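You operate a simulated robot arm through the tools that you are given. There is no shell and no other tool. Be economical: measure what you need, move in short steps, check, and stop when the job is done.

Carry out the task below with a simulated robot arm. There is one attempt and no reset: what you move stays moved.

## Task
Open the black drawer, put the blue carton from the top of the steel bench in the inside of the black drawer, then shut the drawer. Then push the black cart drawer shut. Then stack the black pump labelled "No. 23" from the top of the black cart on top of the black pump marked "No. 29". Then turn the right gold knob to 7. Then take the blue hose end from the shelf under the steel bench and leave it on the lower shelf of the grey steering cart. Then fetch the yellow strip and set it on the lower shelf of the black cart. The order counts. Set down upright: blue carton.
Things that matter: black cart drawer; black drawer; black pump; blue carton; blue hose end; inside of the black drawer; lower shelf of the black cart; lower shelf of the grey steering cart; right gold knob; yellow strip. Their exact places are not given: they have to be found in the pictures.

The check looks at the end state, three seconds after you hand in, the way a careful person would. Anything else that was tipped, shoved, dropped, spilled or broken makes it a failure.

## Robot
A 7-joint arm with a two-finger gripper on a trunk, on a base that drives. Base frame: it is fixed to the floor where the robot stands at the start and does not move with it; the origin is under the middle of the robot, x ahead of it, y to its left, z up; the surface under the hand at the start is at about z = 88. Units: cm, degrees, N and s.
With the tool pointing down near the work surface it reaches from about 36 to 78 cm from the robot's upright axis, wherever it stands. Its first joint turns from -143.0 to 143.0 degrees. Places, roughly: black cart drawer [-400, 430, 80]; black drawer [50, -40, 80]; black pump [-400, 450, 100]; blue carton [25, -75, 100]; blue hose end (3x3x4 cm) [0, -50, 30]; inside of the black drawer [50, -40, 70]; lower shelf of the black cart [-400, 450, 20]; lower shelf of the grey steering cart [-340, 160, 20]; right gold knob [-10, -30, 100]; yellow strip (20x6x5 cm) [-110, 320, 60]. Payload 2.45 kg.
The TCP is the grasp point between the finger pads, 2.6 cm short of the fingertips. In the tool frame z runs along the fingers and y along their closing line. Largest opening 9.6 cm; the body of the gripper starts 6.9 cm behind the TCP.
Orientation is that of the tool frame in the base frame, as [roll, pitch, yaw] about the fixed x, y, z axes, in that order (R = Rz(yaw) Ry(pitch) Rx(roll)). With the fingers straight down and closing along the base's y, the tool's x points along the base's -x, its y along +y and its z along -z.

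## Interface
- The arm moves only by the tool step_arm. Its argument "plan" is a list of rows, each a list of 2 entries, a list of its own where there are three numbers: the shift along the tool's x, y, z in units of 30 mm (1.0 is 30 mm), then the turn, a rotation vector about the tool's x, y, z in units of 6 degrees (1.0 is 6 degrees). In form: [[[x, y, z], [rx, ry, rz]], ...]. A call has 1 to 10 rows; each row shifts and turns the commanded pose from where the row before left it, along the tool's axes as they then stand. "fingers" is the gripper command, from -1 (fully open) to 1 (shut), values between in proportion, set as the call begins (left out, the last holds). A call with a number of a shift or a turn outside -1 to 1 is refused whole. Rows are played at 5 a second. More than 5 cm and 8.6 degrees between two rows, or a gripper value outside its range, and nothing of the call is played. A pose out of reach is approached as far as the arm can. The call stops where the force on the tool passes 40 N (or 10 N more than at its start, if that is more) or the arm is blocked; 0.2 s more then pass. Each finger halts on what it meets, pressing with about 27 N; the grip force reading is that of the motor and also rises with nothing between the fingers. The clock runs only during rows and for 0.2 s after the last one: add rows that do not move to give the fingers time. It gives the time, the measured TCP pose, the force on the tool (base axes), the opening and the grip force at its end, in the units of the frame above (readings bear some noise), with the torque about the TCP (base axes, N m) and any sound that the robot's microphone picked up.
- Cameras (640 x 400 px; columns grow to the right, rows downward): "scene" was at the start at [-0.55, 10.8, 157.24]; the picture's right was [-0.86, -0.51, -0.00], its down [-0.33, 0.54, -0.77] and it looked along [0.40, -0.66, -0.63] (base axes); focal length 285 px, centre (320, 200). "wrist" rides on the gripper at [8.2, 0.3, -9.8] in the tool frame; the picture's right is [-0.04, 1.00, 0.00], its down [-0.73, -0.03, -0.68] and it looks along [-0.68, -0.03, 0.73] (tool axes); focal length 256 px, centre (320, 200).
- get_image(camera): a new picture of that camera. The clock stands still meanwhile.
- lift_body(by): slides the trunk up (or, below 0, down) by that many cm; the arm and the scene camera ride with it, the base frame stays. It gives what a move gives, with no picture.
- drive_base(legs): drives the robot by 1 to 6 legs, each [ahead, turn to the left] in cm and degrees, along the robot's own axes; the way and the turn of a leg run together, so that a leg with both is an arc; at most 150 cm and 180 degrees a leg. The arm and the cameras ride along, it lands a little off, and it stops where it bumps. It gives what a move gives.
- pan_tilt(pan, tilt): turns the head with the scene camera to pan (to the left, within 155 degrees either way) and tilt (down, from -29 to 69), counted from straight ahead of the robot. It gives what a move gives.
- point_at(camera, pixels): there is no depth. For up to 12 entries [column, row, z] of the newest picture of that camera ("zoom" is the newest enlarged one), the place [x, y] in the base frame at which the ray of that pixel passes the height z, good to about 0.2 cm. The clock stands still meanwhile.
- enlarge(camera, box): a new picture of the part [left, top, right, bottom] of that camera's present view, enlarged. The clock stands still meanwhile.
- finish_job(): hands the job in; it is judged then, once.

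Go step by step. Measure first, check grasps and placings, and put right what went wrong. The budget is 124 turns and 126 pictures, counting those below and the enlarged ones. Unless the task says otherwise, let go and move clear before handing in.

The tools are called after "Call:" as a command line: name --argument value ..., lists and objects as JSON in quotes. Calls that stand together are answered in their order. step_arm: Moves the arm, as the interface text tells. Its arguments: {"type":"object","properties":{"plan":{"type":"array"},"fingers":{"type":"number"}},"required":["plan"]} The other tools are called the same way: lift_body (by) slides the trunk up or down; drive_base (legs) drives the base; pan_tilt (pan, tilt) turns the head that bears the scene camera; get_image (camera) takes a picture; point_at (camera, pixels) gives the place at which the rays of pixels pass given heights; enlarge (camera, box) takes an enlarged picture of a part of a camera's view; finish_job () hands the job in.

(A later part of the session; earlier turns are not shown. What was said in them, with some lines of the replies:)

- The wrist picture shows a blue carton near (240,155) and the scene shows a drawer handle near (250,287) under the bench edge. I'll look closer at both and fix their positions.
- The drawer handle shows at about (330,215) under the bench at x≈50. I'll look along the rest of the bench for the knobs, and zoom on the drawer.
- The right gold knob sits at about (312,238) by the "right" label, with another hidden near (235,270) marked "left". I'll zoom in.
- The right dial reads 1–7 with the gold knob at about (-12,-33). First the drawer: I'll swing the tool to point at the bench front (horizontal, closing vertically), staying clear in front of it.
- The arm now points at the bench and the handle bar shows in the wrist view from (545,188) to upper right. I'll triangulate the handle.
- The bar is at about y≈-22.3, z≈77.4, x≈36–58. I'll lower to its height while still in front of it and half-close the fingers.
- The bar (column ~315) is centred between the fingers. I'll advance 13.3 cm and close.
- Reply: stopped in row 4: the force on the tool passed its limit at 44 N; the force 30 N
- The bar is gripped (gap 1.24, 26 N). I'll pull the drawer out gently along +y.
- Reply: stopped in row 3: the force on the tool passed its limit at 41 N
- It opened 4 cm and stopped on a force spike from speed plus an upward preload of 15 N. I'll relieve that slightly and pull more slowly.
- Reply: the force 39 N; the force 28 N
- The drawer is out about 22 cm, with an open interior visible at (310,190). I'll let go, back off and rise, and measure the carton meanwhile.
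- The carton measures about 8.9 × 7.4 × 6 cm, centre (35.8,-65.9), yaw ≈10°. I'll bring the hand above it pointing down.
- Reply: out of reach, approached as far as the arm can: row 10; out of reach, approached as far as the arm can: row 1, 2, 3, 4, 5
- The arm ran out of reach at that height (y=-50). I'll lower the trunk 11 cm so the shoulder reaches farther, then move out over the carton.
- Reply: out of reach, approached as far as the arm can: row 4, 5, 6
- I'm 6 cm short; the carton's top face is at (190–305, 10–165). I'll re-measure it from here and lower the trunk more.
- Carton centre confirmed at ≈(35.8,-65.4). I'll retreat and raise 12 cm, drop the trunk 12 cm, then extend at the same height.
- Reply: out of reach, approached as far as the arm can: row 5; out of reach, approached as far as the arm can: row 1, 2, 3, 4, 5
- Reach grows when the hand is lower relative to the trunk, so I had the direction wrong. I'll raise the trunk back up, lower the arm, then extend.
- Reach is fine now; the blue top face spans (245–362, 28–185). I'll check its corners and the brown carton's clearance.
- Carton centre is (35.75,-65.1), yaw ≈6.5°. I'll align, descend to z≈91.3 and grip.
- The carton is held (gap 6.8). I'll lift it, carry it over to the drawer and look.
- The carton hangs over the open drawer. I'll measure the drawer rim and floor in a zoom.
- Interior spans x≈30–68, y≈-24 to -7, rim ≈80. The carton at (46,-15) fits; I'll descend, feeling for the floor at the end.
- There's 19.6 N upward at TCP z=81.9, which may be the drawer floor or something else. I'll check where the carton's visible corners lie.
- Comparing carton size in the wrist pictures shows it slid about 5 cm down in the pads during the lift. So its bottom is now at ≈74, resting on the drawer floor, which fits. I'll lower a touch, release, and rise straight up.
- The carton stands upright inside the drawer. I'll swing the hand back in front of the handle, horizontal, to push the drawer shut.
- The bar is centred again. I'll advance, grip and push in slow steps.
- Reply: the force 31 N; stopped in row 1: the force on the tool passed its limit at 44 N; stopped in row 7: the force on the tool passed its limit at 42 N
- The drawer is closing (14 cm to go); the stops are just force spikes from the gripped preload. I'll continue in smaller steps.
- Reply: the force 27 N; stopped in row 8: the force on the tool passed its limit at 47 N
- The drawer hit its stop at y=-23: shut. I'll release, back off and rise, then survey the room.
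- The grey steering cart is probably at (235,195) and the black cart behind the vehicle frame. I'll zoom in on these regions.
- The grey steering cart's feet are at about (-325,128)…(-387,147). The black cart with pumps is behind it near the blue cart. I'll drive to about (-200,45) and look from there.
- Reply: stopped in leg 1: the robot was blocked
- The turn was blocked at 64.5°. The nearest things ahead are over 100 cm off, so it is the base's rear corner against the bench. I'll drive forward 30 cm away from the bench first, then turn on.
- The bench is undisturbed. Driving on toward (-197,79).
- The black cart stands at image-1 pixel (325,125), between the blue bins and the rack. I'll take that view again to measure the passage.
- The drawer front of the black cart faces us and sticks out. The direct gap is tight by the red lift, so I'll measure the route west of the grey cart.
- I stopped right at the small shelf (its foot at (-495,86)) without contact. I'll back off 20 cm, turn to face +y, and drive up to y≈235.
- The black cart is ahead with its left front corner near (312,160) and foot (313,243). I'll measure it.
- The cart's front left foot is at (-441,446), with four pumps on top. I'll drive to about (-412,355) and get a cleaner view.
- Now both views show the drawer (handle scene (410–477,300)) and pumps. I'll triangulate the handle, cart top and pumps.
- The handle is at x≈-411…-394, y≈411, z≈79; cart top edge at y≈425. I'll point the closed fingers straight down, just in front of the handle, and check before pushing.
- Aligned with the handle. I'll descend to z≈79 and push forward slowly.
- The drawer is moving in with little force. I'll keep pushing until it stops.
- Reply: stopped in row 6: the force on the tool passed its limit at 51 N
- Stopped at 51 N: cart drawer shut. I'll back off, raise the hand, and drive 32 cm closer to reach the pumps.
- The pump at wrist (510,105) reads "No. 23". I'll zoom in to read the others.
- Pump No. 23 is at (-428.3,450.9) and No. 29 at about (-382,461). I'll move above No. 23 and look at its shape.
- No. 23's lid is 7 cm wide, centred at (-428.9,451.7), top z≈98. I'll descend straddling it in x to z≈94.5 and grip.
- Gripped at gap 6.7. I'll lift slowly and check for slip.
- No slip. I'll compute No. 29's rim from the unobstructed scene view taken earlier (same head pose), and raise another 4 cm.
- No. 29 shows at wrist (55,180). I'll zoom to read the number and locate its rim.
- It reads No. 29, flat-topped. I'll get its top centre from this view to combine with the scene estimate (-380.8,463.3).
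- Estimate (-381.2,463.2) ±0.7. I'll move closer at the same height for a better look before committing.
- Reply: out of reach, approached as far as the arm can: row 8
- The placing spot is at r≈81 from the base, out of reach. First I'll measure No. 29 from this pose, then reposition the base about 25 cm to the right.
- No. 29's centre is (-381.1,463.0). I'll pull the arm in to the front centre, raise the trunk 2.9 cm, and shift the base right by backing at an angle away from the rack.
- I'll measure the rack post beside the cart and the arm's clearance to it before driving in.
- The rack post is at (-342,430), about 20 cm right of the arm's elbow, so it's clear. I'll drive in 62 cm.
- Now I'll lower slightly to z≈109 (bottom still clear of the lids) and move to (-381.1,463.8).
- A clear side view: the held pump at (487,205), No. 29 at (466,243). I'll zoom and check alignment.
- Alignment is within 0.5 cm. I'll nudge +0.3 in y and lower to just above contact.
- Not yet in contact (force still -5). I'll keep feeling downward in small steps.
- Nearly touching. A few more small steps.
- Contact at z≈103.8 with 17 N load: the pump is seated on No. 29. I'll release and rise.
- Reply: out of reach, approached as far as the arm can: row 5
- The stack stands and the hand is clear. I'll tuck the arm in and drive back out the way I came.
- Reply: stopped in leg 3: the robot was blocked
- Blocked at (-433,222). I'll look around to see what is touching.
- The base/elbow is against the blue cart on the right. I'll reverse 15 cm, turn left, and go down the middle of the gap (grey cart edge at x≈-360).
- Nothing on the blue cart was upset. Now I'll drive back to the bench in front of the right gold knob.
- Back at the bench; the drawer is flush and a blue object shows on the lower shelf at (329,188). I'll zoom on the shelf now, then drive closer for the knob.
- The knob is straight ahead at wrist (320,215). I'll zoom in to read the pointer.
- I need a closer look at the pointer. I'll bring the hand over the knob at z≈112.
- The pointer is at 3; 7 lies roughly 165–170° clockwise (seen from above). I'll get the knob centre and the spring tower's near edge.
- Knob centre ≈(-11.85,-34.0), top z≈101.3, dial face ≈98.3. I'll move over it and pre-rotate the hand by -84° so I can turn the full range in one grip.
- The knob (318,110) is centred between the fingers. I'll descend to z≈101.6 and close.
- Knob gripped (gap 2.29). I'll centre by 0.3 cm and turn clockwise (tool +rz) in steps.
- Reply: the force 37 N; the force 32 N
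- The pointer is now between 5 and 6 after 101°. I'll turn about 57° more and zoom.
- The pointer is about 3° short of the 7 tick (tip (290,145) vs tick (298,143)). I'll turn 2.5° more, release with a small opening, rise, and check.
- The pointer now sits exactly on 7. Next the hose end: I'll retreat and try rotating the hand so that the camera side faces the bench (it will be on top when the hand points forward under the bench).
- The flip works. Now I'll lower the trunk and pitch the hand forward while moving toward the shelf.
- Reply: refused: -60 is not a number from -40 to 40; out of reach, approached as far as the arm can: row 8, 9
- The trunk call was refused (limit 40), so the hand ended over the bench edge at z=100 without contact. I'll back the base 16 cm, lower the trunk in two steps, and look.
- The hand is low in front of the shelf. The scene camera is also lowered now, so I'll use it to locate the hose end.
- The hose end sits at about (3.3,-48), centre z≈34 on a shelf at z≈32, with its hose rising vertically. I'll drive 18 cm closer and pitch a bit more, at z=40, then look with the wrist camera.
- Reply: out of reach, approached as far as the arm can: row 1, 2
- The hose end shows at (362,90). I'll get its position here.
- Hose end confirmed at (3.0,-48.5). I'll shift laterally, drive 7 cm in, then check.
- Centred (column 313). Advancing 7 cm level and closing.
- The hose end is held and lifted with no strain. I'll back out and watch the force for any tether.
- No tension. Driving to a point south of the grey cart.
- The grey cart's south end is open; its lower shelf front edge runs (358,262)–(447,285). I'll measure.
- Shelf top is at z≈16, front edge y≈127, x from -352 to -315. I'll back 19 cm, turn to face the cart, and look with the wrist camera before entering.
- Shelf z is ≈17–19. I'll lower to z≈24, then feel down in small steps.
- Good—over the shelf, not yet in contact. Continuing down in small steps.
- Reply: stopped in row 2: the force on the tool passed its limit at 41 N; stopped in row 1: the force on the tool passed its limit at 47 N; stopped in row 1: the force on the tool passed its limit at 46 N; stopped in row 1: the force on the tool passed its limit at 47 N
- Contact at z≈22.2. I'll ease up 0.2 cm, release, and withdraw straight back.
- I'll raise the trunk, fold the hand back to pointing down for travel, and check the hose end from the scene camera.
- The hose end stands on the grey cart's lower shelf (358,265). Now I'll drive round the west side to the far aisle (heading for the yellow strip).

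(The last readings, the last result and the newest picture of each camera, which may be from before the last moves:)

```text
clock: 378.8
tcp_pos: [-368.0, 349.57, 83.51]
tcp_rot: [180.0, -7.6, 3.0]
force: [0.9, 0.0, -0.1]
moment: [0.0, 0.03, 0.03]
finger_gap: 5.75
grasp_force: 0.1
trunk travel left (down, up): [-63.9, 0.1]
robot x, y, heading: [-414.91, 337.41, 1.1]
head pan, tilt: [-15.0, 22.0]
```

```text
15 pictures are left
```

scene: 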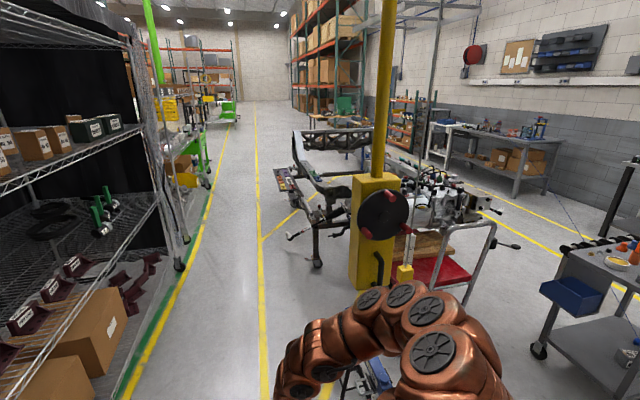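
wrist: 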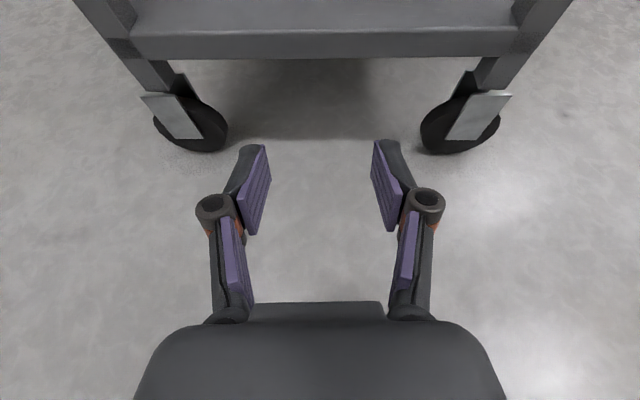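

The aisle is clear between rack and the yellow column. I'll zoom on the vehicle's far-side tray and measure obstacles.

Call:
enlarge --camera "scene" --box '[250, 120, 410, 280]'

Call:
point_at --camera "scene" --pixels '[[352, 288, 0], [318, 267, 0], [178, 270, 0], [262, 240, 0], [289, 232, 0], [275, 180, 60], [300, 210, 60], [345, 370, 0]]'

```text
2.50 times, centred on (330, 200) of scene
```

zoom: 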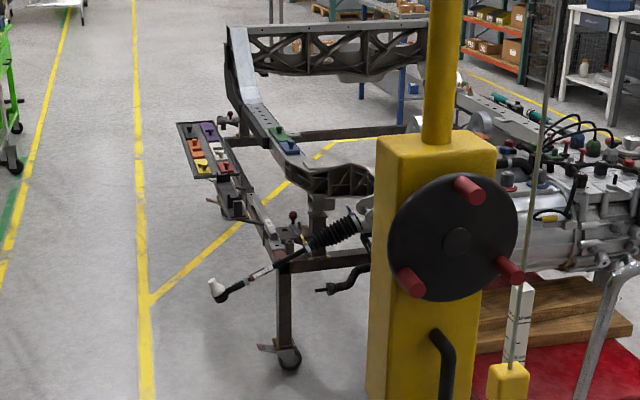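

```text
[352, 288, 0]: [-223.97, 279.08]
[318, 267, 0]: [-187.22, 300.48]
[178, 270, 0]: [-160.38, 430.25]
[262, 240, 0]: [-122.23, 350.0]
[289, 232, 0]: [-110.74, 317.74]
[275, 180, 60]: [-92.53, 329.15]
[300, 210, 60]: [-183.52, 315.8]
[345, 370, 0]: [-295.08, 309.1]
```

The yellow strip is on the tray at about (-105,326). I'll drive along the aisle to (-107,380) and turn to face the tray.

Call:
drive_base --legs '[[0, 18.5], [122, 0], [0, -18.5], [97, 0], [95, 0], [0, -90]]'

Call:
pan_tilt --pan 5 --tilt 55

Call:
get_image --camera "scene"

```text
clock: 400.2
tcp_pos: [-91.62, 343.49, 83.53]
tcp_rot: [180.0, -7.5, -84.1]
force: [0.1, 0.6, 0.3]
moment: [0.02, -0.01, -0.02]
finger_gap: 5.77
grasp_force: 0.0
trunk travel left (down, up): [-63.9, 0.1]
robot x, y, heading: [-106.35, 389.79, -86.0]
head pan, tilt: [-15.0, 22.0]
```

```text
clock: 401.1
tcp_pos: [-91.66, 343.43, 83.47]
tcp_rot: [180.0, -7.5, -84.0]
force: [0.3, 0.4, -0.3]
moment: [0.04, -0.01, 0.01]
finger_gap: 5.78
grasp_force: 0.0
trunk travel left (down, up): [-63.9, 0.1]
robot x, y, heading: [-105.82, 389.92, -86.0]
head pan, tilt: [5.0, 55.0]
```

```text
13 pictures are left
```

scene: 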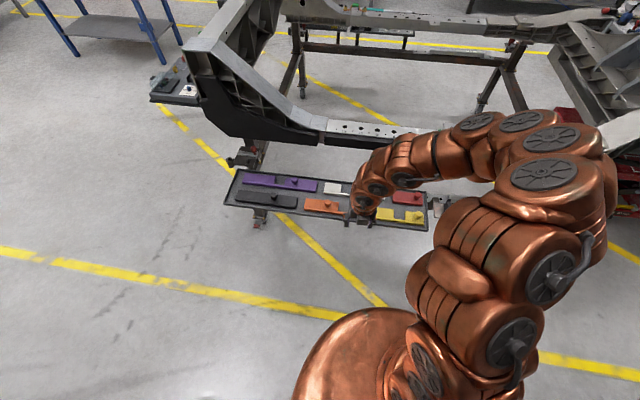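

The yellow strip is at (400,215), right end of the tray, with a small raised peg. Zooming.

Call:
enlarge --camera "scene" --box '[330, 170, 450, 245]'

Call:
point_at --camera "zoom" --pixels '[[240, 203, 60], [500, 230, 60]]'

Call:
get_image --camera "wrist"

```text
5.33 times, centred on (390, 208) of scene
```

zoom: 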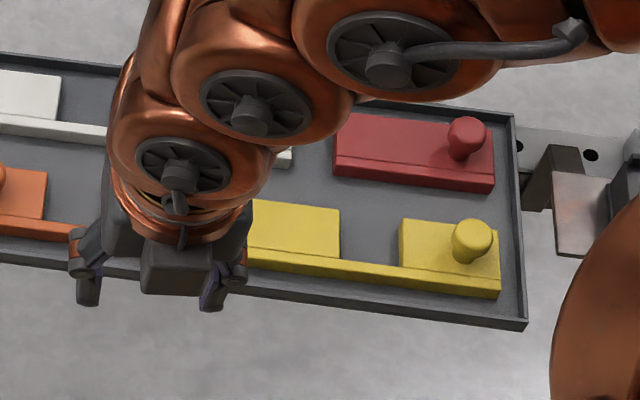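

```text
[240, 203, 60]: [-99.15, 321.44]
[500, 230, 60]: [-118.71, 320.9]
```

```text
11 pictures are left
```

wrist: 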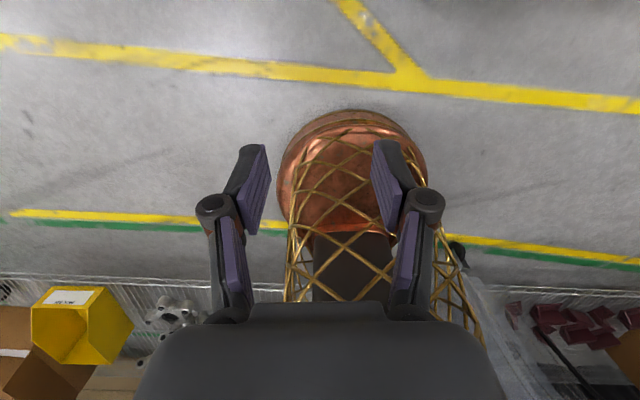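

The strip lies along x (≈-99 to -119) at y≈321. I'll turn the hand 90° so it closes across the strip's width and bring it above the right-hand block.

Call:
step_arm --plan '[[[0, 0, 0], [0, -0.65, 0]], [[0, 0, 0], [0, -0.6, 0]], [[0, 0, 0], [0, 0, -1]], [[0, 0, 0], [0, 0, -1]], [[0, 0, 0], [0, 0, -1]], [[0, 0, 0], [0, 0, -1]], [[0, 0, 0], [0, 0, -1]], [[0, 0, 0], [0, 0, -1]], [[0, 0, 0], [0, 0, -1]], [[0, 0, 0], [0, 0, -1]]]' --fingers -1

Call:
step_arm --plan '[[[0, 0, 0], [0, 0, -1]], [[0, 0, 0], [0, 0, -1]], [[0, 0, 0], [0, 0, -1]], [[0, 0, 0], [0, 0, -1]], [[0, 0, 0], [0, 0, -1]], [[0, 0, 0], [0, 0, -1]], [[0, 0, 0], [0, 0, -0.7]], [[0, 0, 0], [0, 0, 0]]]'

Call:
step_arm --plan '[[[-0.685, 0.645, 0], [0, 0, 0]], [[-0.685, 0.645, 0], [0, 0, 0]], [[-0.685, 0.645, 0], [0, 0, 0]], [[-0.685, 0.645, 0], [0, 0, 0]], [[-0.685, 0.645, 0], [0, 0, 0]], [[-0.685, 0.645, 0], [0, 0, 0]], [[-0.685, 0.645, 0], [0, 0, 0]], [[-0.685, 0.645, 0], [0, 0, 0]], [[-0.685, 0.645, 0], [0, 0, 0]], [[-0.685, 0.645, 0], [0, 0, 0]]]'

Call:
get_image --camera "wrist"

```text
clock: 403.4
tcp_pos: [-91.62, 343.51, 83.55]
tcp_rot: [-180.0, 0.0, -35.9]
force: [1.0, -0.1, -0.3]
moment: [0.01, -0.02, 0.01]
finger_gap: 9.59
grasp_force: 0.1
trunk travel left (down, up): [-63.9, 0.1]
robot x, y, heading: [-105.53, 389.67, -85.9]
head pan, tilt: [5.0, 55.0]
```

```text
clock: 405.1
tcp_pos: [-91.72, 343.61, 83.65]
tcp_rot: [-180.0, 0.0, 4.1]
force: [0.2, 0.1, 1.1]
moment: [0.03, 0.01, 0.02]
finger_gap: 9.59
grasp_force: 0.1
trunk travel left (down, up): [-63.9, 0.1]
robot x, y, heading: [-106.19, 389.76, -85.8]
head pan, tilt: [5.0, 55.0]
```

```text
clock: 407.4
tcp_pos: [-110.99, 322.61, 83.6]
tcp_rot: [-179.9, -0.1, 4.0]
force: [0.7, -0.6, 0.7]
moment: [0.01, 0.02, -0.01]
finger_gap: 9.6
grasp_force: 0.2
trunk travel left (down, up): [-63.9, 0.1]
robot x, y, heading: [-106.3, 389.46, -86.0]
head pan, tilt: [5.0, 55.0]
```

```text
10 pictures are left
```

wrist: 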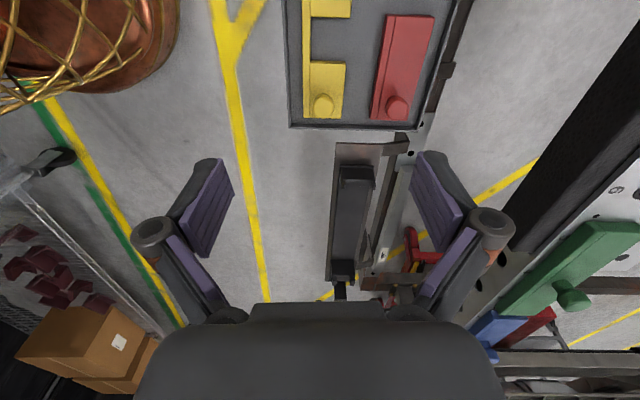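

The strip's end block with peg is at wrist (323,95). I'll triangulate its height and edges.

Call:
point_at --camera "wrist" --pixels '[[323, 119, 55], [323, 119, 60], [303, 90, 60], [345, 90, 60], [323, 62, 60], [323, 62, 55], [303, 90, 55], [345, 90, 55], [290, 126, 55], [415, 127, 55]]'

Call:
point_at --camera "zoom" --pixels '[[500, 297, 55], [500, 297, 60], [402, 222, 60], [402, 222, 55], [400, 285, 55], [500, 252, 60], [525, 328, 55]]'

```text
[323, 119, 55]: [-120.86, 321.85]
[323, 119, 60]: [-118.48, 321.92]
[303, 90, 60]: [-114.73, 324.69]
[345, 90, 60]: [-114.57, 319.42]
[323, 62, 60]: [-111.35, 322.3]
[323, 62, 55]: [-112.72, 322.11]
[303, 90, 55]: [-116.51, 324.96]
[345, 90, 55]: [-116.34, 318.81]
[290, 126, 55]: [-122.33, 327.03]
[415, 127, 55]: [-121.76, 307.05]
```

```text
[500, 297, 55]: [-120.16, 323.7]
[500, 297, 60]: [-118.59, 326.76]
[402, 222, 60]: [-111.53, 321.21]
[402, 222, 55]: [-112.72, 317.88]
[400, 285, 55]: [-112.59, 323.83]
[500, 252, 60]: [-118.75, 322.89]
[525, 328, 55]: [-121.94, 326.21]
```

Strip block: y 319.1–324.8, top z≈58, free grip spot at x≈-113.5. I'll narrow the opening to 7 cm (tray rim is close) and descend.

Call:
step_arm --plan '[[[-0.85, 0.16, 0.5], [0, 0, 0]], [[0, 0, 1], [0, 0, 0]], [[0, 0, 1], [0, 0, 0]], [[0, 0, 1], [0, 0, 0]], [[0, 0, 1], [0, 0, 0]], [[0, 0, 1], [0, 0, 0]], [[0, 0, 1], [0, 0, 0]]]' --fingers -0.46

Call:
get_image --camera "wrist"

```text
clock: 408.9
tcp_pos: [-115.94, 325.32, 73.63]
tcp_rot: [179.9, 0.0, 4.2]
force: [-0.6, -0.9, -0.5]
moment: [0.0, 0.0, -0.03]
finger_gap: 7.0
grasp_force: 0.0
out of reach, approached as far as the arm can: row 2, 3, 4, 5, 6, 7
trunk travel left (down, up): [-63.9, 0.1]
robot x, y, heading: [-106.17, 389.67, -85.9]
head pan, tilt: [5.0, 55.0]
```

```text
9 pictures are left
```

wrist: 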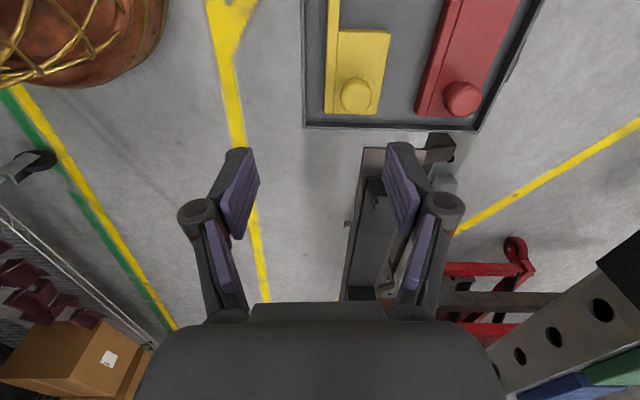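

Too low for the trunk height. I'll raise the arm back, recentre at (-113.5,321.95), and lower with the trunk instead.

Call:
step_arm --plan '[[[0, 0, -0.85], [0, 0, 0]], [[0.18, 0.3, -0.85], [0, 0, 0]], [[0.18, 0.3, -0.85], [0, 0, 0]], [[0.18, 0.3, -0.85], [0, 0, 0]], [[0.18, 0.28, 0], [0, 0, 0]]]'

Call:
lift_body --by -18

Call:
get_image --camera "wrist"

```text
clock: 410.1
tcp_pos: [-114.03, 321.87, 83.65]
tcp_rot: [-179.9, -0.1, 4.0]
force: [-0.5, -0.4, -0.1]
moment: [0.0, 0.01, 0.0]
finger_gap: 7.01
grasp_force: 0.0
trunk travel left (down, up): [-63.9, 0.1]
robot x, y, heading: [-106.25, 390.09, -86.2]
head pan, tilt: [5.0, 55.0]
```

```text
clock: 412.1
tcp_pos: [-113.84, 321.8, 65.63]
tcp_rot: [179.9, 0.1, 4.3]
force: [-0.2, 0.4, 0.0]
moment: [0.03, -0.01, -0.05]
finger_gap: 7.01
grasp_force: 0.1
trunk travel left (down, up): [-45.9, 18.1]
robot x, y, heading: [-106.0, 389.95, -85.9]
head pan, tilt: [5.0, 55.0]
```

```text
8 pictures are left
```

wrist: 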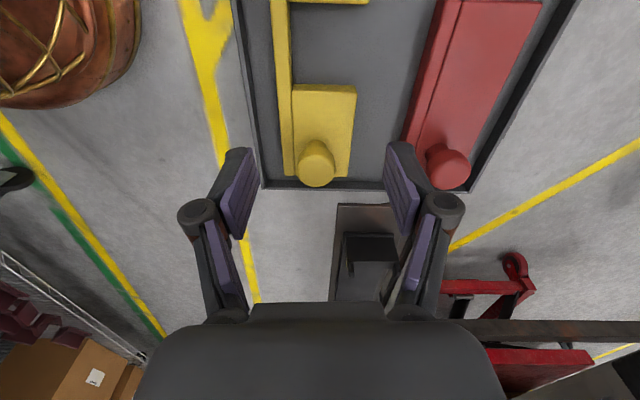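

The yellow block spans (293–357, 85–180). I need the red strip's near edge and the tray rim clearances.

Call:
point_at --camera "wrist" --pixels '[[293, 110, 58], [354, 110, 58], [281, 110, 56], [418, 110, 58], [430, 110, 58], [258, 110, 57], [317, 85, 58], [318, 182, 58], [318, 165, 60], [262, 186, 57]]'

```text
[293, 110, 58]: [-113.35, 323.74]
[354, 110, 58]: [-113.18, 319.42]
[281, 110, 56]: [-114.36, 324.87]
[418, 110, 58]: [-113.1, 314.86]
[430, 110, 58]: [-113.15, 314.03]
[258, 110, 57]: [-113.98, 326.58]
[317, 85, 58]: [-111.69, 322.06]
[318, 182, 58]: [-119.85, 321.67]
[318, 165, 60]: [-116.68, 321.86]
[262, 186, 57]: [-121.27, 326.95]
```

Strip (incl. ledge) spans y 319.4–324.9; rim inner edge ≈326.6. I'll set a 6.4 cm opening, shift +0.35 in y, descend to z≈58.4 and grip.

Call:
step_arm --plan '[[[0.13, -0.12, 0], [0, 0, 0]], [[0, 0, 0.8], [0, 0, 0]], [[0, 0, 0.8], [0, 0, 0]], [[0, 0, 0.5], [0, 0, 0]], [[0, 0, 0.3], [0, 0, 0]]]' --fingers -0.333

Call:
step_arm --plan '[[[0, 0, 0], [0, 0, 0]], [[0, 0, 0], [0, 0, 0]], [[0, 0, 0], [0, 0, 0]]]' --fingers 1

```text
clock: 413.4
tcp_pos: [-114.85, 323.76, 58.58]
tcp_rot: [-180.0, 0.0, 4.2]
force: [0.5, -0.7, 7.1]
moment: [-0.3, -0.11, -0.03]
finger_gap: 7.58
grasp_force: 4.8
out of reach, approached as far as the arm can: row 3, 4, 5
trunk travel left (down, up): [-45.9, 18.1]
robot x, y, heading: [-105.69, 389.65, -85.8]
head pan, tilt: [5.0, 55.0]
```

```text
clock: 414.0
tcp_pos: [-115.14, 324.39, 58.64]
tcp_rot: [-179.3, -0.3, 3.9]
force: [0.9, 35.6, 34.6]
moment: [1.48, 0.39, -0.53]
finger_gap: 6.4
grasp_force: 26.5
trunk travel left (down, up): [-45.9, 18.1]
robot x, y, heading: [-106.01, 390.01, -85.8]
head pan, tilt: [5.0, 55.0]
stopped in row 3: the force on the tool passed its limit at 43 N (the readings are from after the stop); the commanded pose is now the measured one
```

The reach limit pulled the hand 2 cm toward me, so it closed wrongly against the rim. I'll open slightly, rise straight up, and look.

Call:
step_arm --plan '[[[0, 0, 0], [0, 0, 0]], [[0, 0, 0], [0, 0, 0]], [[0, 0, -0.5], [0, 0, 0]], [[0, 0, -0.8], [0, 0, 0]], [[0, 0, -0.9], [0, 0, 0]], [[0, 0, -0.9], [0, 0, 0]]]' --fingers -0.55

Call:
get_image --camera "wrist"

```text
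clock: 415.4
tcp_pos: [-114.85, 324.03, 67.87]
tcp_rot: [-179.4, -0.1, 4.0]
force: [-0.2, -0.4, -0.4]
moment: [0.03, 0.01, -0.02]
finger_gap: 7.43
grasp_force: 0.1
trunk travel left (down, up): [-45.9, 18.1]
robot x, y, heading: [-105.67, 389.87, -86.3]
head pan, tilt: [5.0, 55.0]
```

```text
7 pictures are left
```

wrist: 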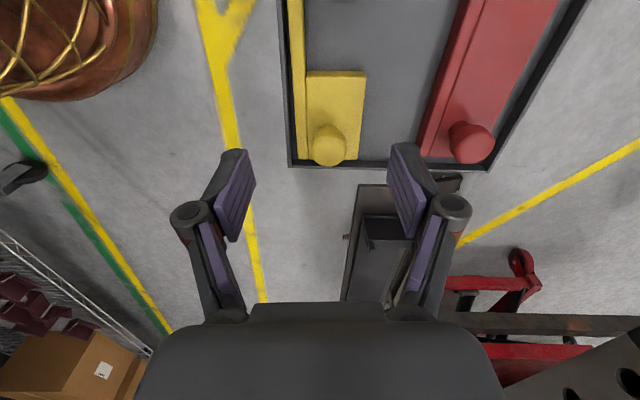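

The strip got nudged against the near rim. I'll first fix reach (arm up, trunk lower), then push the strip's peg away from the rim with closed fingers to regain finger room.

Call:
point_at --camera "wrist" --pixels '[[328, 140, 60.5], [309, 140, 60], [290, 110, 56], [305, 90, 58], [366, 90, 58], [284, 110, 57], [328, 162, 58]]'

Call:
step_arm --plan '[[[0, 0, -1], [0, 0, 0]], [[0, 0, -1], [0, 0, 0]], [[0, 0, -1], [0, 0, 0]], [[0, 0, -1], [0, 0, 0]], [[0, 0, 0], [0, 0, 0]]]' --fingers 1

Call:
lift_body --by -14

```text
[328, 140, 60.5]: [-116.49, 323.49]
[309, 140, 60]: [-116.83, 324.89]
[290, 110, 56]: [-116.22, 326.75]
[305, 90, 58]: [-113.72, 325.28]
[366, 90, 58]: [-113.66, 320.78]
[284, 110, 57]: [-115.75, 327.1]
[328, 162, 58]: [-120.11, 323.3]
```

```text
clock: 416.6
tcp_pos: [-115.31, 323.78, 79.97]
tcp_rot: [-179.5, 0.0, 4.0]
force: [0.5, 0.3, 0.1]
moment: [0.02, -0.01, 0.0]
finger_gap: 0.0
grasp_force: 27.4
trunk travel left (down, up): [-45.9, 18.1]
robot x, y, heading: [-106.22, 389.75, -86.3]
head pan, tilt: [5.0, 55.0]
```

```text
clock: 418.3
tcp_pos: [-115.15, 323.86, 66.0]
tcp_rot: [-179.5, -0.1, 4.0]
force: [-0.1, -0.3, -0.6]
moment: [0.0, 0.01, 0.03]
finger_gap: 0.01
grasp_force: 27.1
trunk travel left (down, up): [-31.9, 32.1]
robot x, y, heading: [-106.13, 389.57, -85.9]
head pan, tilt: [5.0, 55.0]
```

Call:
step_arm --plan '[[[-0.37, -0.92, 0], [0, 0, 0]], [[0, 0, 0.8], [0, 0, 0]], [[0, 0, 0.73], [0, 0, 0]], [[0, 0.2, 0], [0, 0, 0]], [[0, 0.2, 0], [0, 0, 0]], [[0, 0.2, 0], [0, 0, 0]], [[0, 0.2, 0], [0, 0, 0]], [[0, 0.2, 0], [0, 0, 0]], [[0, 0, 0], [0, 0, 0]]]'

Call:
step_arm --plan '[[[0, -0.15, -0.3], [0, 0, 0]], [[0, 0, -0.8], [0, 0, 0]], [[0.3, 0, -0.8], [0, 0, 0]], [[0.3, 0, 0], [0, 0, 0]]]' --fingers -0.4

Call:
get_image --camera "wrist"

```text
clock: 420.3
tcp_pos: [-116.29, 323.41, 61.33]
tcp_rot: [-179.6, -0.1, 4.0]
force: [-0.7, -0.3, 0.1]
moment: [-0.01, 0.02, -0.01]
finger_gap: 0.0
grasp_force: 26.9
trunk travel left (down, up): [-31.9, 32.1]
robot x, y, heading: [-105.82, 389.73, -85.9]
head pan, tilt: [5.0, 55.0]
```

```text
clock: 421.3
tcp_pos: [-114.4, 324.06, 67.11]
tcp_rot: [-179.5, -0.2, 4.0]
force: [0.9, 0.1, 0.2]
moment: [-0.01, -0.02, -0.04]
finger_gap: 6.72
grasp_force: 0.0
trunk travel left (down, up): [-31.9, 32.1]
robot x, y, heading: [-105.82, 389.79, -86.0]
head pan, tilt: [5.0, 55.0]
```

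```text
6 pictures are left
```

wrist: 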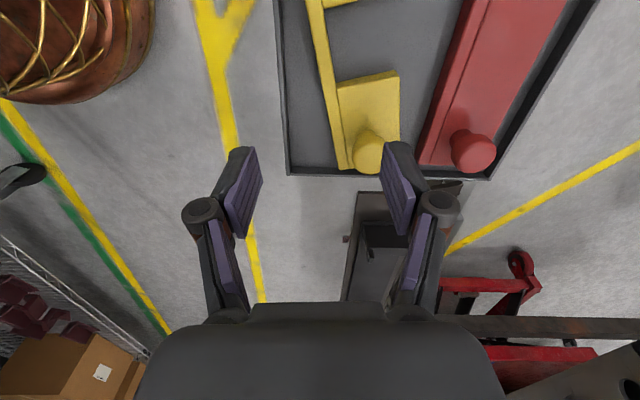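

The strip's near side is now free of the rim and rotated a little. I'll measure its edges and angle.

Call:
point_at --camera "wrist" --pixels '[[311, 30, 57], [338, 165, 57], [337, 85, 58], [350, 160, 58], [399, 85, 58], [400, 130, 58], [324, 95, 57], [430, 130, 58], [369, 150, 60.5]]'

```text
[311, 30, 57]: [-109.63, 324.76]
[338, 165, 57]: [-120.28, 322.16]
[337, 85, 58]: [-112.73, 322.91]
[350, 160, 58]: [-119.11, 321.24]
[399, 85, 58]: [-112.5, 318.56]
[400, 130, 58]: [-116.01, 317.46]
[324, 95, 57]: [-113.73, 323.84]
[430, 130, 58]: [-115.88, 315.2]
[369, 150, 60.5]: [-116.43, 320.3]
```

Strip angle ≈14°, grip centre (-113.3,321.1). I'll align (+10° yaw), descend to 58.3 and close.

Call:
step_arm --plan '[[[0.15, 0.5, 0], [0, 0, 0]], [[0.15, 0.51, 0], [0, 0, -0.84]], [[0, 0, 0], [0, 0, -0.83]], [[0, 0, 0.8], [0, 0, 0]], [[0, 0, 0.8], [0, 0, 0]], [[0, 0, 0.7], [0, 0, 0]], [[0, 0, 0.4], [0, 0, 0]], [[0, 0, 0.2], [0, 0, 0]]]' --fingers -0.34

Call:
step_arm --plan '[[[0, 0, 0], [0, 0, 0]], [[0, 0, 0], [0, 0, 0]], [[0, 0, 0], [0, 0, 0]]]' --fingers 1

```text
clock: 423.1
tcp_pos: [-113.44, 321.05, 58.36]
tcp_rot: [-179.6, -0.1, 13.9]
force: [-0.7, 0.3, 0.8]
moment: [0.01, -0.03, -0.01]
finger_gap: 6.42
grasp_force: 0.0
trunk travel left (down, up): [-31.9, 32.1]
robot x, y, heading: [-105.95, 389.96, -85.9]
head pan, tilt: [5.0, 55.0]
```

```text
clock: 423.9
tcp_pos: [-113.45, 321.06, 58.34]
tcp_rot: [-179.6, -0.1, 14.1]
force: [-0.5, -2.1, 3.7]
moment: [-0.09, -0.01, -0.23]
finger_gap: 5.55
grasp_force: 26.7
trunk travel left (down, up): [-31.9, 32.1]
robot x, y, heading: [-105.88, 389.72, -86.1]
head pan, tilt: [5.0, 55.0]
```

Gripped at 5.55 cm. Lifting gently.

Call:
step_arm --plan '[[[0, 0, -0.15], [0, 0, 0]], [[0, 0, -0.25], [0, 0, 0]], [[0, 0, -0.4], [0, 0, 0]], [[0, 0, -0.6], [0, 0, 0]], [[0, 0, -0.7], [0, 0, 0]], [[0, 0, -0.7], [0, 0, 0]], [[0, 0, -0.7], [0, 0, 0]], [[0, 0, -0.5], [0, 0, 0]]]'

Call:
get_image --camera "wrist"

```text
clock: 425.7
tcp_pos: [-113.55, 321.02, 70.42]
tcp_rot: [-179.4, -0.2, 14.1]
force: [0.5, -0.2, -0.4]
moment: [-0.02, 0.01, -0.02]
finger_gap: 5.55
grasp_force: 26.4
trunk travel left (down, up): [-31.9, 32.1]
robot x, y, heading: [-106.28, 389.92, -86.1]
head pan, tilt: [5.0, 55.0]
```

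```text
5 pictures are left
```

wrist: 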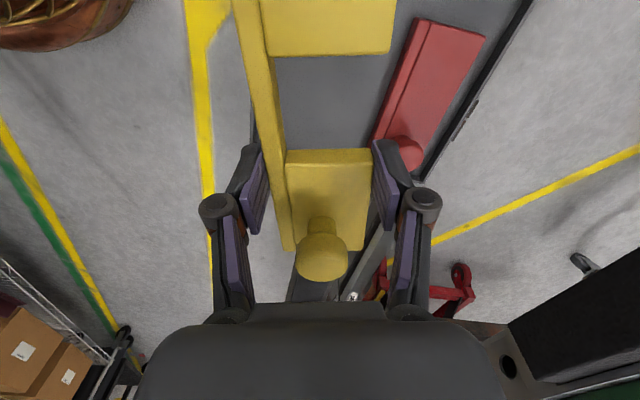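

The strip is held level. I'll square it to the robot, tuck the arm, and drive back to the black cart.

Call:
step_arm --plan '[[[0, -0.5, -0.6], [0, 0, 0]], [[0, -0.8, -0.6], [0, 0, 0.8]], [[0, -0.9, -0.6], [0, 0, 0.87]], [[0, -0.95, -0.6], [0, 0, 0]], [[0, -0.95, -0.6], [0, 0, 0]], [[0, -0.95, -0.5], [0, 0, 0]], [[0, -0.95, 0], [0, 0, 0]], [[0, -0.8, 0], [0, 0, 0]]]'

Call:
drive_base --legs '[[0, -93], [100, 0], [95, 0], [0, 13], [104, 0], [0, -104]]'

```text
clock: 427.5
tcp_pos: [-115.93, 341.16, 80.87]
tcp_rot: [-179.5, 0.0, 4.0]
force: [0.6, 0.5, -2.5]
moment: [-0.03, 0.04, 0.02]
finger_gap: 5.55
grasp_force: 26.3
trunk travel left (down, up): [-31.9, 32.1]
robot x, y, heading: [-105.91, 389.65, -86.0]
head pan, tilt: [5.0, 55.0]
```

```text
clock: 451.4
tcp_pos: [-392.5, 404.94, 80.99]
tcp_rot: [-179.6, -0.1, 180.0]
force: [0.0, 0.0, -1.0]
moment: [0.0, 0.01, 0.03]
finger_gap: 5.53
grasp_force: 27.1
trunk travel left (down, up): [-31.9, 32.1]
robot x, y, heading: [-405.55, 357.11, 89.9]
head pan, tilt: [5.0, 55.0]
```

In position facing the cart. I'll lower the trunk and arm in front of the cart, then look.

Call:
lift_body --by -30

Call:
step_arm --plan '[[[0, 0, 1], [0, 0, 0]], [[0, 0, 1], [0, 0, 0]], [[0, 0, 1], [0, 0, 0]], [[0, 0, 1], [0, 0, 0]], [[0, 0, 1], [0, 0, 0]]]'

Call:
pan_tilt --pan 12 --tilt 40

Call:
get_image --camera "scene"

```text
clock: 454.4
tcp_pos: [-392.44, 404.99, 50.98]
tcp_rot: [-179.5, 0.0, 180.0]
force: [0.4, 0.1, -0.9]
moment: [0.03, 0.02, 0.02]
finger_gap: 5.59
grasp_force: 26.9
trunk travel left (down, up): [-1.9, 62.1]
robot x, y, heading: [-405.82, 357.48, 89.5]
head pan, tilt: [5.0, 55.0]
```

```text
clock: 455.6
tcp_pos: [-392.54, 405.01, 35.78]
tcp_rot: [-179.6, 0.0, 179.9]
force: [0.6, 1.0, -1.3]
moment: [0.0, -0.05, -0.04]
finger_gap: 5.55
grasp_force: 26.8
trunk travel left (down, up): [-1.9, 62.1]
robot x, y, heading: [-405.91, 357.16, 89.7]
head pan, tilt: [5.0, 55.0]
```

```text
clock: 456.3
tcp_pos: [-392.58, 404.98, 35.92]
tcp_rot: [-179.5, -0.2, 179.9]
force: [-0.3, 0.4, -1.3]
moment: [0.0, -0.04, 0.0]
finger_gap: 5.52
grasp_force: 27.3
trunk travel left (down, up): [-1.9, 62.1]
robot x, y, heading: [-405.74, 356.99, 90.0]
head pan, tilt: [12.0, 40.0]
```

```text
4 pictures are left
```

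scene: 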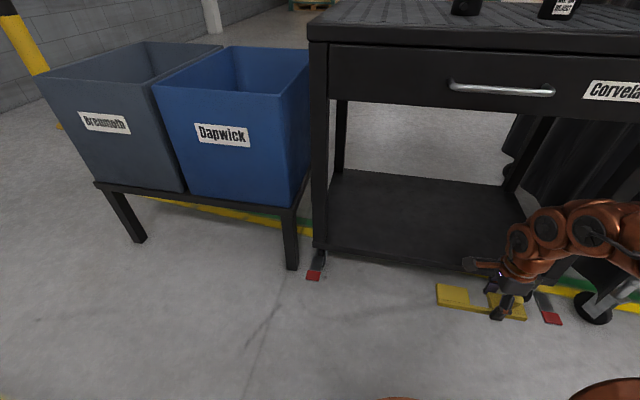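

The lower shelf is fully visible: front edge (326,250)…, back edge (345,170)–(505,187). I'll work out its height.

Call:
point_at --camera "scene" --pixels '[[327, 249, 12], [327, 249, 15], [327, 249, 18], [327, 249, 21], [470, 268, 15], [470, 268, 18], [343, 170, 18], [503, 187, 18], [313, 38, 88], [330, 68, 80], [314, 277, 2], [470, 268, 21]]'

```text
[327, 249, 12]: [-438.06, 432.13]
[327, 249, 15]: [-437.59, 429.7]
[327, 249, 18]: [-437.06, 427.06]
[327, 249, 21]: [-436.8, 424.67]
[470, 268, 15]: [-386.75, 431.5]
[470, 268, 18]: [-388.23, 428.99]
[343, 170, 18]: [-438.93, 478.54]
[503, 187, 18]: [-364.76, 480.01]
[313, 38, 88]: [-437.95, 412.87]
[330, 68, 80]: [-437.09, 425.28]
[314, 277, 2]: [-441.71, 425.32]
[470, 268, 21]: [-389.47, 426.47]
```

Shelf z≈19, front edge y≈426. To keep the elbow away from the rack, I'll drive only 8 cm and extend the arm over the front of the shelf at z≈30.

Call:
drive_base --legs '[[8, 0]]'

Call:
step_arm --plan '[[[0, 0.3, 0.9], [0, 0, 0]], [[0, 0.5, 0.9], [0, 0, 0]], [[0, 0.9, 0], [0, 0, 0]], [[0, 0.9, 0], [0, 0, 0]], [[0, 0.9, 0], [0, 0, 0]], [[0, 0.9, 0], [0, 0, 0]], [[0, 0.9, 0], [0, 0, 0]], [[0, 0.9, 0], [0, 0, 0]], [[0, 0, 0], [0, 0, 0]]]'

Call:
get_image --camera "scene"

```text
clock: 457.4
tcp_pos: [-392.53, 413.11, 35.87]
tcp_rot: [-179.5, 0.0, 179.9]
force: [0.4, -0.2, -1.5]
moment: [0.0, -0.05, 0.0]
finger_gap: 5.57
grasp_force: 27.0
trunk travel left (down, up): [-1.9, 62.1]
robot x, y, heading: [-405.79, 365.07, 89.6]
head pan, tilt: [12.0, 40.0]
```

```text
clock: 459.4
tcp_pos: [-392.54, 431.69, 30.41]
tcp_rot: [-179.6, -0.1, 180.0]
force: [0.4, -0.1, -1.6]
moment: [0.02, -0.03, 0.01]
finger_gap: 5.55
grasp_force: 26.7
trunk travel left (down, up): [-1.9, 62.1]
robot x, y, heading: [-405.89, 364.94, 90.1]
head pan, tilt: [12.0, 40.0]
```

```text
3 pictures are left
```

scene: 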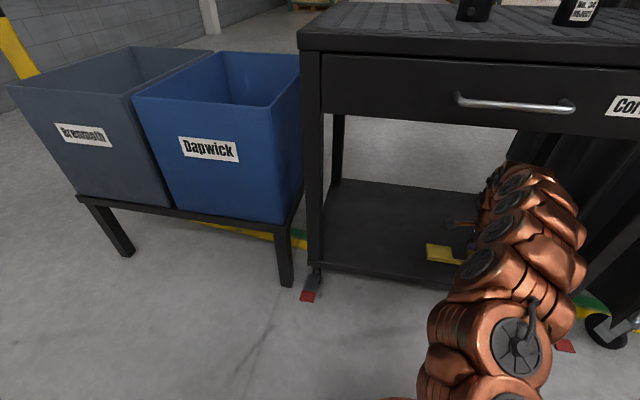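

The strip is over the shelf front. I'll drive 4 cm more for margin and lower, feeling for contact.

Call:
drive_base --legs '[[4, 0]]'

Call:
step_arm --plan '[[[0, 0, 0.5], [0, 0, 0]], [[0, 0, 0.6], [0, 0, 0]], [[0, 0, 0.5], [0, 0, 0]], [[0, 0, 0.3], [0, 0, 0]], [[0, 0, 0], [0, 0, 0]]]'

Call:
step_arm --plan '[[[0, 0, 0.15], [0, 0, 0]], [[0, 0, 0], [0, 0, 0]]]'

Call:
step_arm --plan '[[[0, 0, 0.15], [0, 0, 0]], [[0, 0, 0], [0, 0, 0]]]'

```text
clock: 460.3
tcp_pos: [-392.6, 435.65, 30.64]
tcp_rot: [-179.5, 0.0, -180.0]
force: [0.2, -1.4, -0.8]
moment: [0.0, -0.04, 0.02]
finger_gap: 5.54
grasp_force: 27.4
trunk travel left (down, up): [-1.9, 62.1]
robot x, y, heading: [-405.95, 369.09, 89.8]
head pan, tilt: [12.0, 40.0]
```

```text
clock: 461.5
tcp_pos: [-392.83, 435.49, 24.96]
tcp_rot: [-179.6, 0.0, 180.0]
force: [0.1, 0.3, -1.3]
moment: [0.02, -0.06, -0.02]
finger_gap: 5.54
grasp_force: 27.3
trunk travel left (down, up): [-1.9, 62.1]
robot x, y, heading: [-405.84, 368.99, 89.8]
head pan, tilt: [12.0, 40.0]
```

```text
clock: 462.1
tcp_pos: [-392.5, 435.43, 24.43]
tcp_rot: [-179.6, -0.2, -179.9]
force: [-0.5, 0.6, -1.3]
moment: [-0.01, -0.03, 0.03]
finger_gap: 5.56
grasp_force: 27.2
trunk travel left (down, up): [-1.9, 62.1]
robot x, y, heading: [-405.47, 369.33, 90.0]
head pan, tilt: [12.0, 40.0]
```

```text
clock: 462.7
tcp_pos: [-392.53, 435.7, 23.99]
tcp_rot: [-179.5, 0.1, -180.0]
force: [0.5, 0.5, -1.7]
moment: [-0.01, -0.06, -0.01]
finger_gap: 5.56
grasp_force: 27.2
trunk travel left (down, up): [-1.9, 62.1]
robot x, y, heading: [-405.99, 368.91, 90.1]
head pan, tilt: [12.0, 40.0]
5 turns are left
```

Few turns remain: I'll lower in one guarded run until contact stops it.

Call:
step_arm --plan '[[[0, 0, 0.12], [0, 0, 0]], [[0, 0, 0.12], [0, 0, 0]], [[0, 0, 0.1], [0, 0, 0]], [[0, 0, 0.1], [0, 0, 0]], [[0, 0, 0.1], [0, 0, 0]], [[0, 0, 0.1], [0, 0, 0]], [[0, 0, 0.1], [0, 0, 0]], [[0, 0, 0.1], [0, 0, 0]], [[0, 0, 0.1], [0, 0, 0]], [[0, 0, 0.1], [0, 0, 0]]]'

Call:
enlarge --camera "scene" --box '[380, 180, 520, 300]'

```text
clock: 463.9
tcp_pos: [-392.59, 435.57, 22.8]
tcp_rot: [-179.7, 0.0, 179.9]
force: [-2.6, -11.9, 26.7]
moment: [0.27, -0.42, -0.12]
finger_gap: 5.57
grasp_force: 27.1
trunk travel left (down, up): [-1.9, 62.1]
robot x, y, heading: [-405.84, 369.17, 89.9]
head pan, tilt: [12.0, 40.0]
stopped in row 6: the force on the tool passed its limit at 46 N (the readings are from after the stop); the commanded pose is now the measured one
```

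```text
3.33 times, centred on (450, 240) of scene
4 turns are left
```

zoom: 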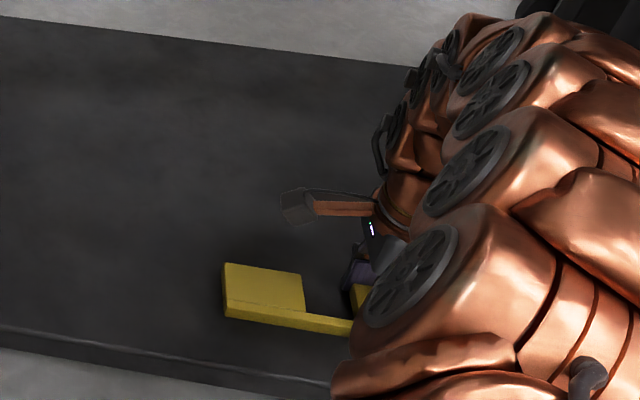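

Contact at z≈22.8 with the strip fully on the shelf, inside the front edge. I'll ease up a touch, release, rise a little and back away.

Call:
step_arm --plan '[[[0, 0, -0.05], [0, 0, 0]], [[0, 0, 0], [0, 0, 0]]]'

Call:
step_arm --plan '[[[0, 0, 0], [0, 0, 0]], [[0, 0, 0], [0, 0, 0]], [[0, 0, 0], [0, 0, 0]], [[0, 0, -0.3], [0, 0, 0]], [[0, 0, -0.6], [0, 0, 0]], [[0, 0, -0.8], [0, 0, 0]], [[0, 0, -0.6], [0, 0, 0]]]' --fingers -0.6

Call:
drive_base --legs '[[-35, 0]]'

Call:
get_image --camera "scene"

```text
clock: 464.5
tcp_pos: [-392.48, 435.57, 22.84]
tcp_rot: [-179.7, 0.0, -180.0]
force: [-0.5, -2.6, 13.4]
moment: [0.47, -0.02, 0.03]
finger_gap: 5.56
grasp_force: 26.6
trunk travel left (down, up): [-1.9, 62.1]
robot x, y, heading: [-405.94, 369.44, 90.2]
head pan, tilt: [12.0, 40.0]
```

```text
clock: 466.1
tcp_pos: [-392.55, 435.74, 29.5]
tcp_rot: [-179.7, -0.1, 180.0]
force: [-0.6, 0.1, -0.5]
moment: [0.01, -0.02, -0.02]
finger_gap: 7.72
grasp_force: 0.1
trunk travel left (down, up): [-1.9, 62.1]
robot x, y, heading: [-405.85, 369.16, 90.1]
head pan, tilt: [12.0, 40.0]
```

```text
clock: 468.3
tcp_pos: [-392.9, 400.99, 29.55]
tcp_rot: [-179.5, -0.1, -179.6]
force: [0.2, 0.0, -0.2]
moment: [0.0, 0.01, 0.0]
finger_gap: 7.68
grasp_force: 0.1
trunk travel left (down, up): [-1.9, 62.1]
robot x, y, heading: [-405.59, 334.83, 90.4]
head pan, tilt: [12.0, 40.0]
```

```text
1 pictures are left
3 turns are left
```

scene: 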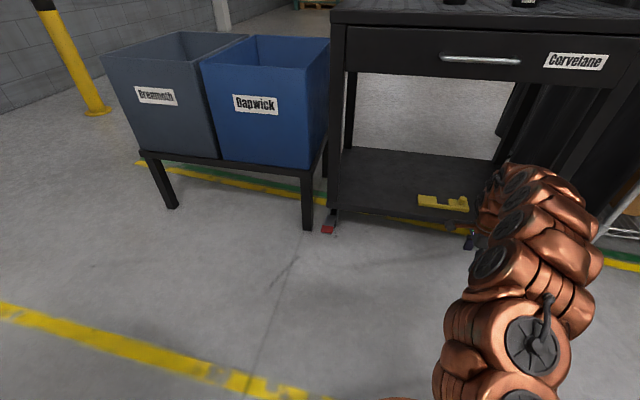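

The yellow strip lies flat on the black cart's lower shelf at (445,203), the cart drawer is shut, and the hand is clear. I'm handing in.

Call:
finish_job

```text
The job is handed in.
```

I carried out all six steps in order, and the job is handed in.

- **Blue carton:** it stands upright inside the black drawer, and the drawer is shut. It slipped about 5 cm in the grip on the way over.
- **Black cart drawer:** pushed shut until it hit its stop.
- **Pumps:** No. 23 stands on top of No. 29.
- **Right gold knob:** its pointer is on the 7 mark.
- **Blue hose end:** it is on the lower shelf of the grey steering cart. Its hose is still attached and now trails across the floor.
- **Yellow strip:** it lies flat near the front of the black cart's lower shelf.

- **Bumps:** the base was blocked twice, once while turning beside the bench and once by the blue tool cart. Later pictures showed the bench and the blue cart's items undisturbed.
- **Tray:** I also nudged the yellow strip against its tray rim and pushed it back before picking it up. I saw nothing else in the tray move.
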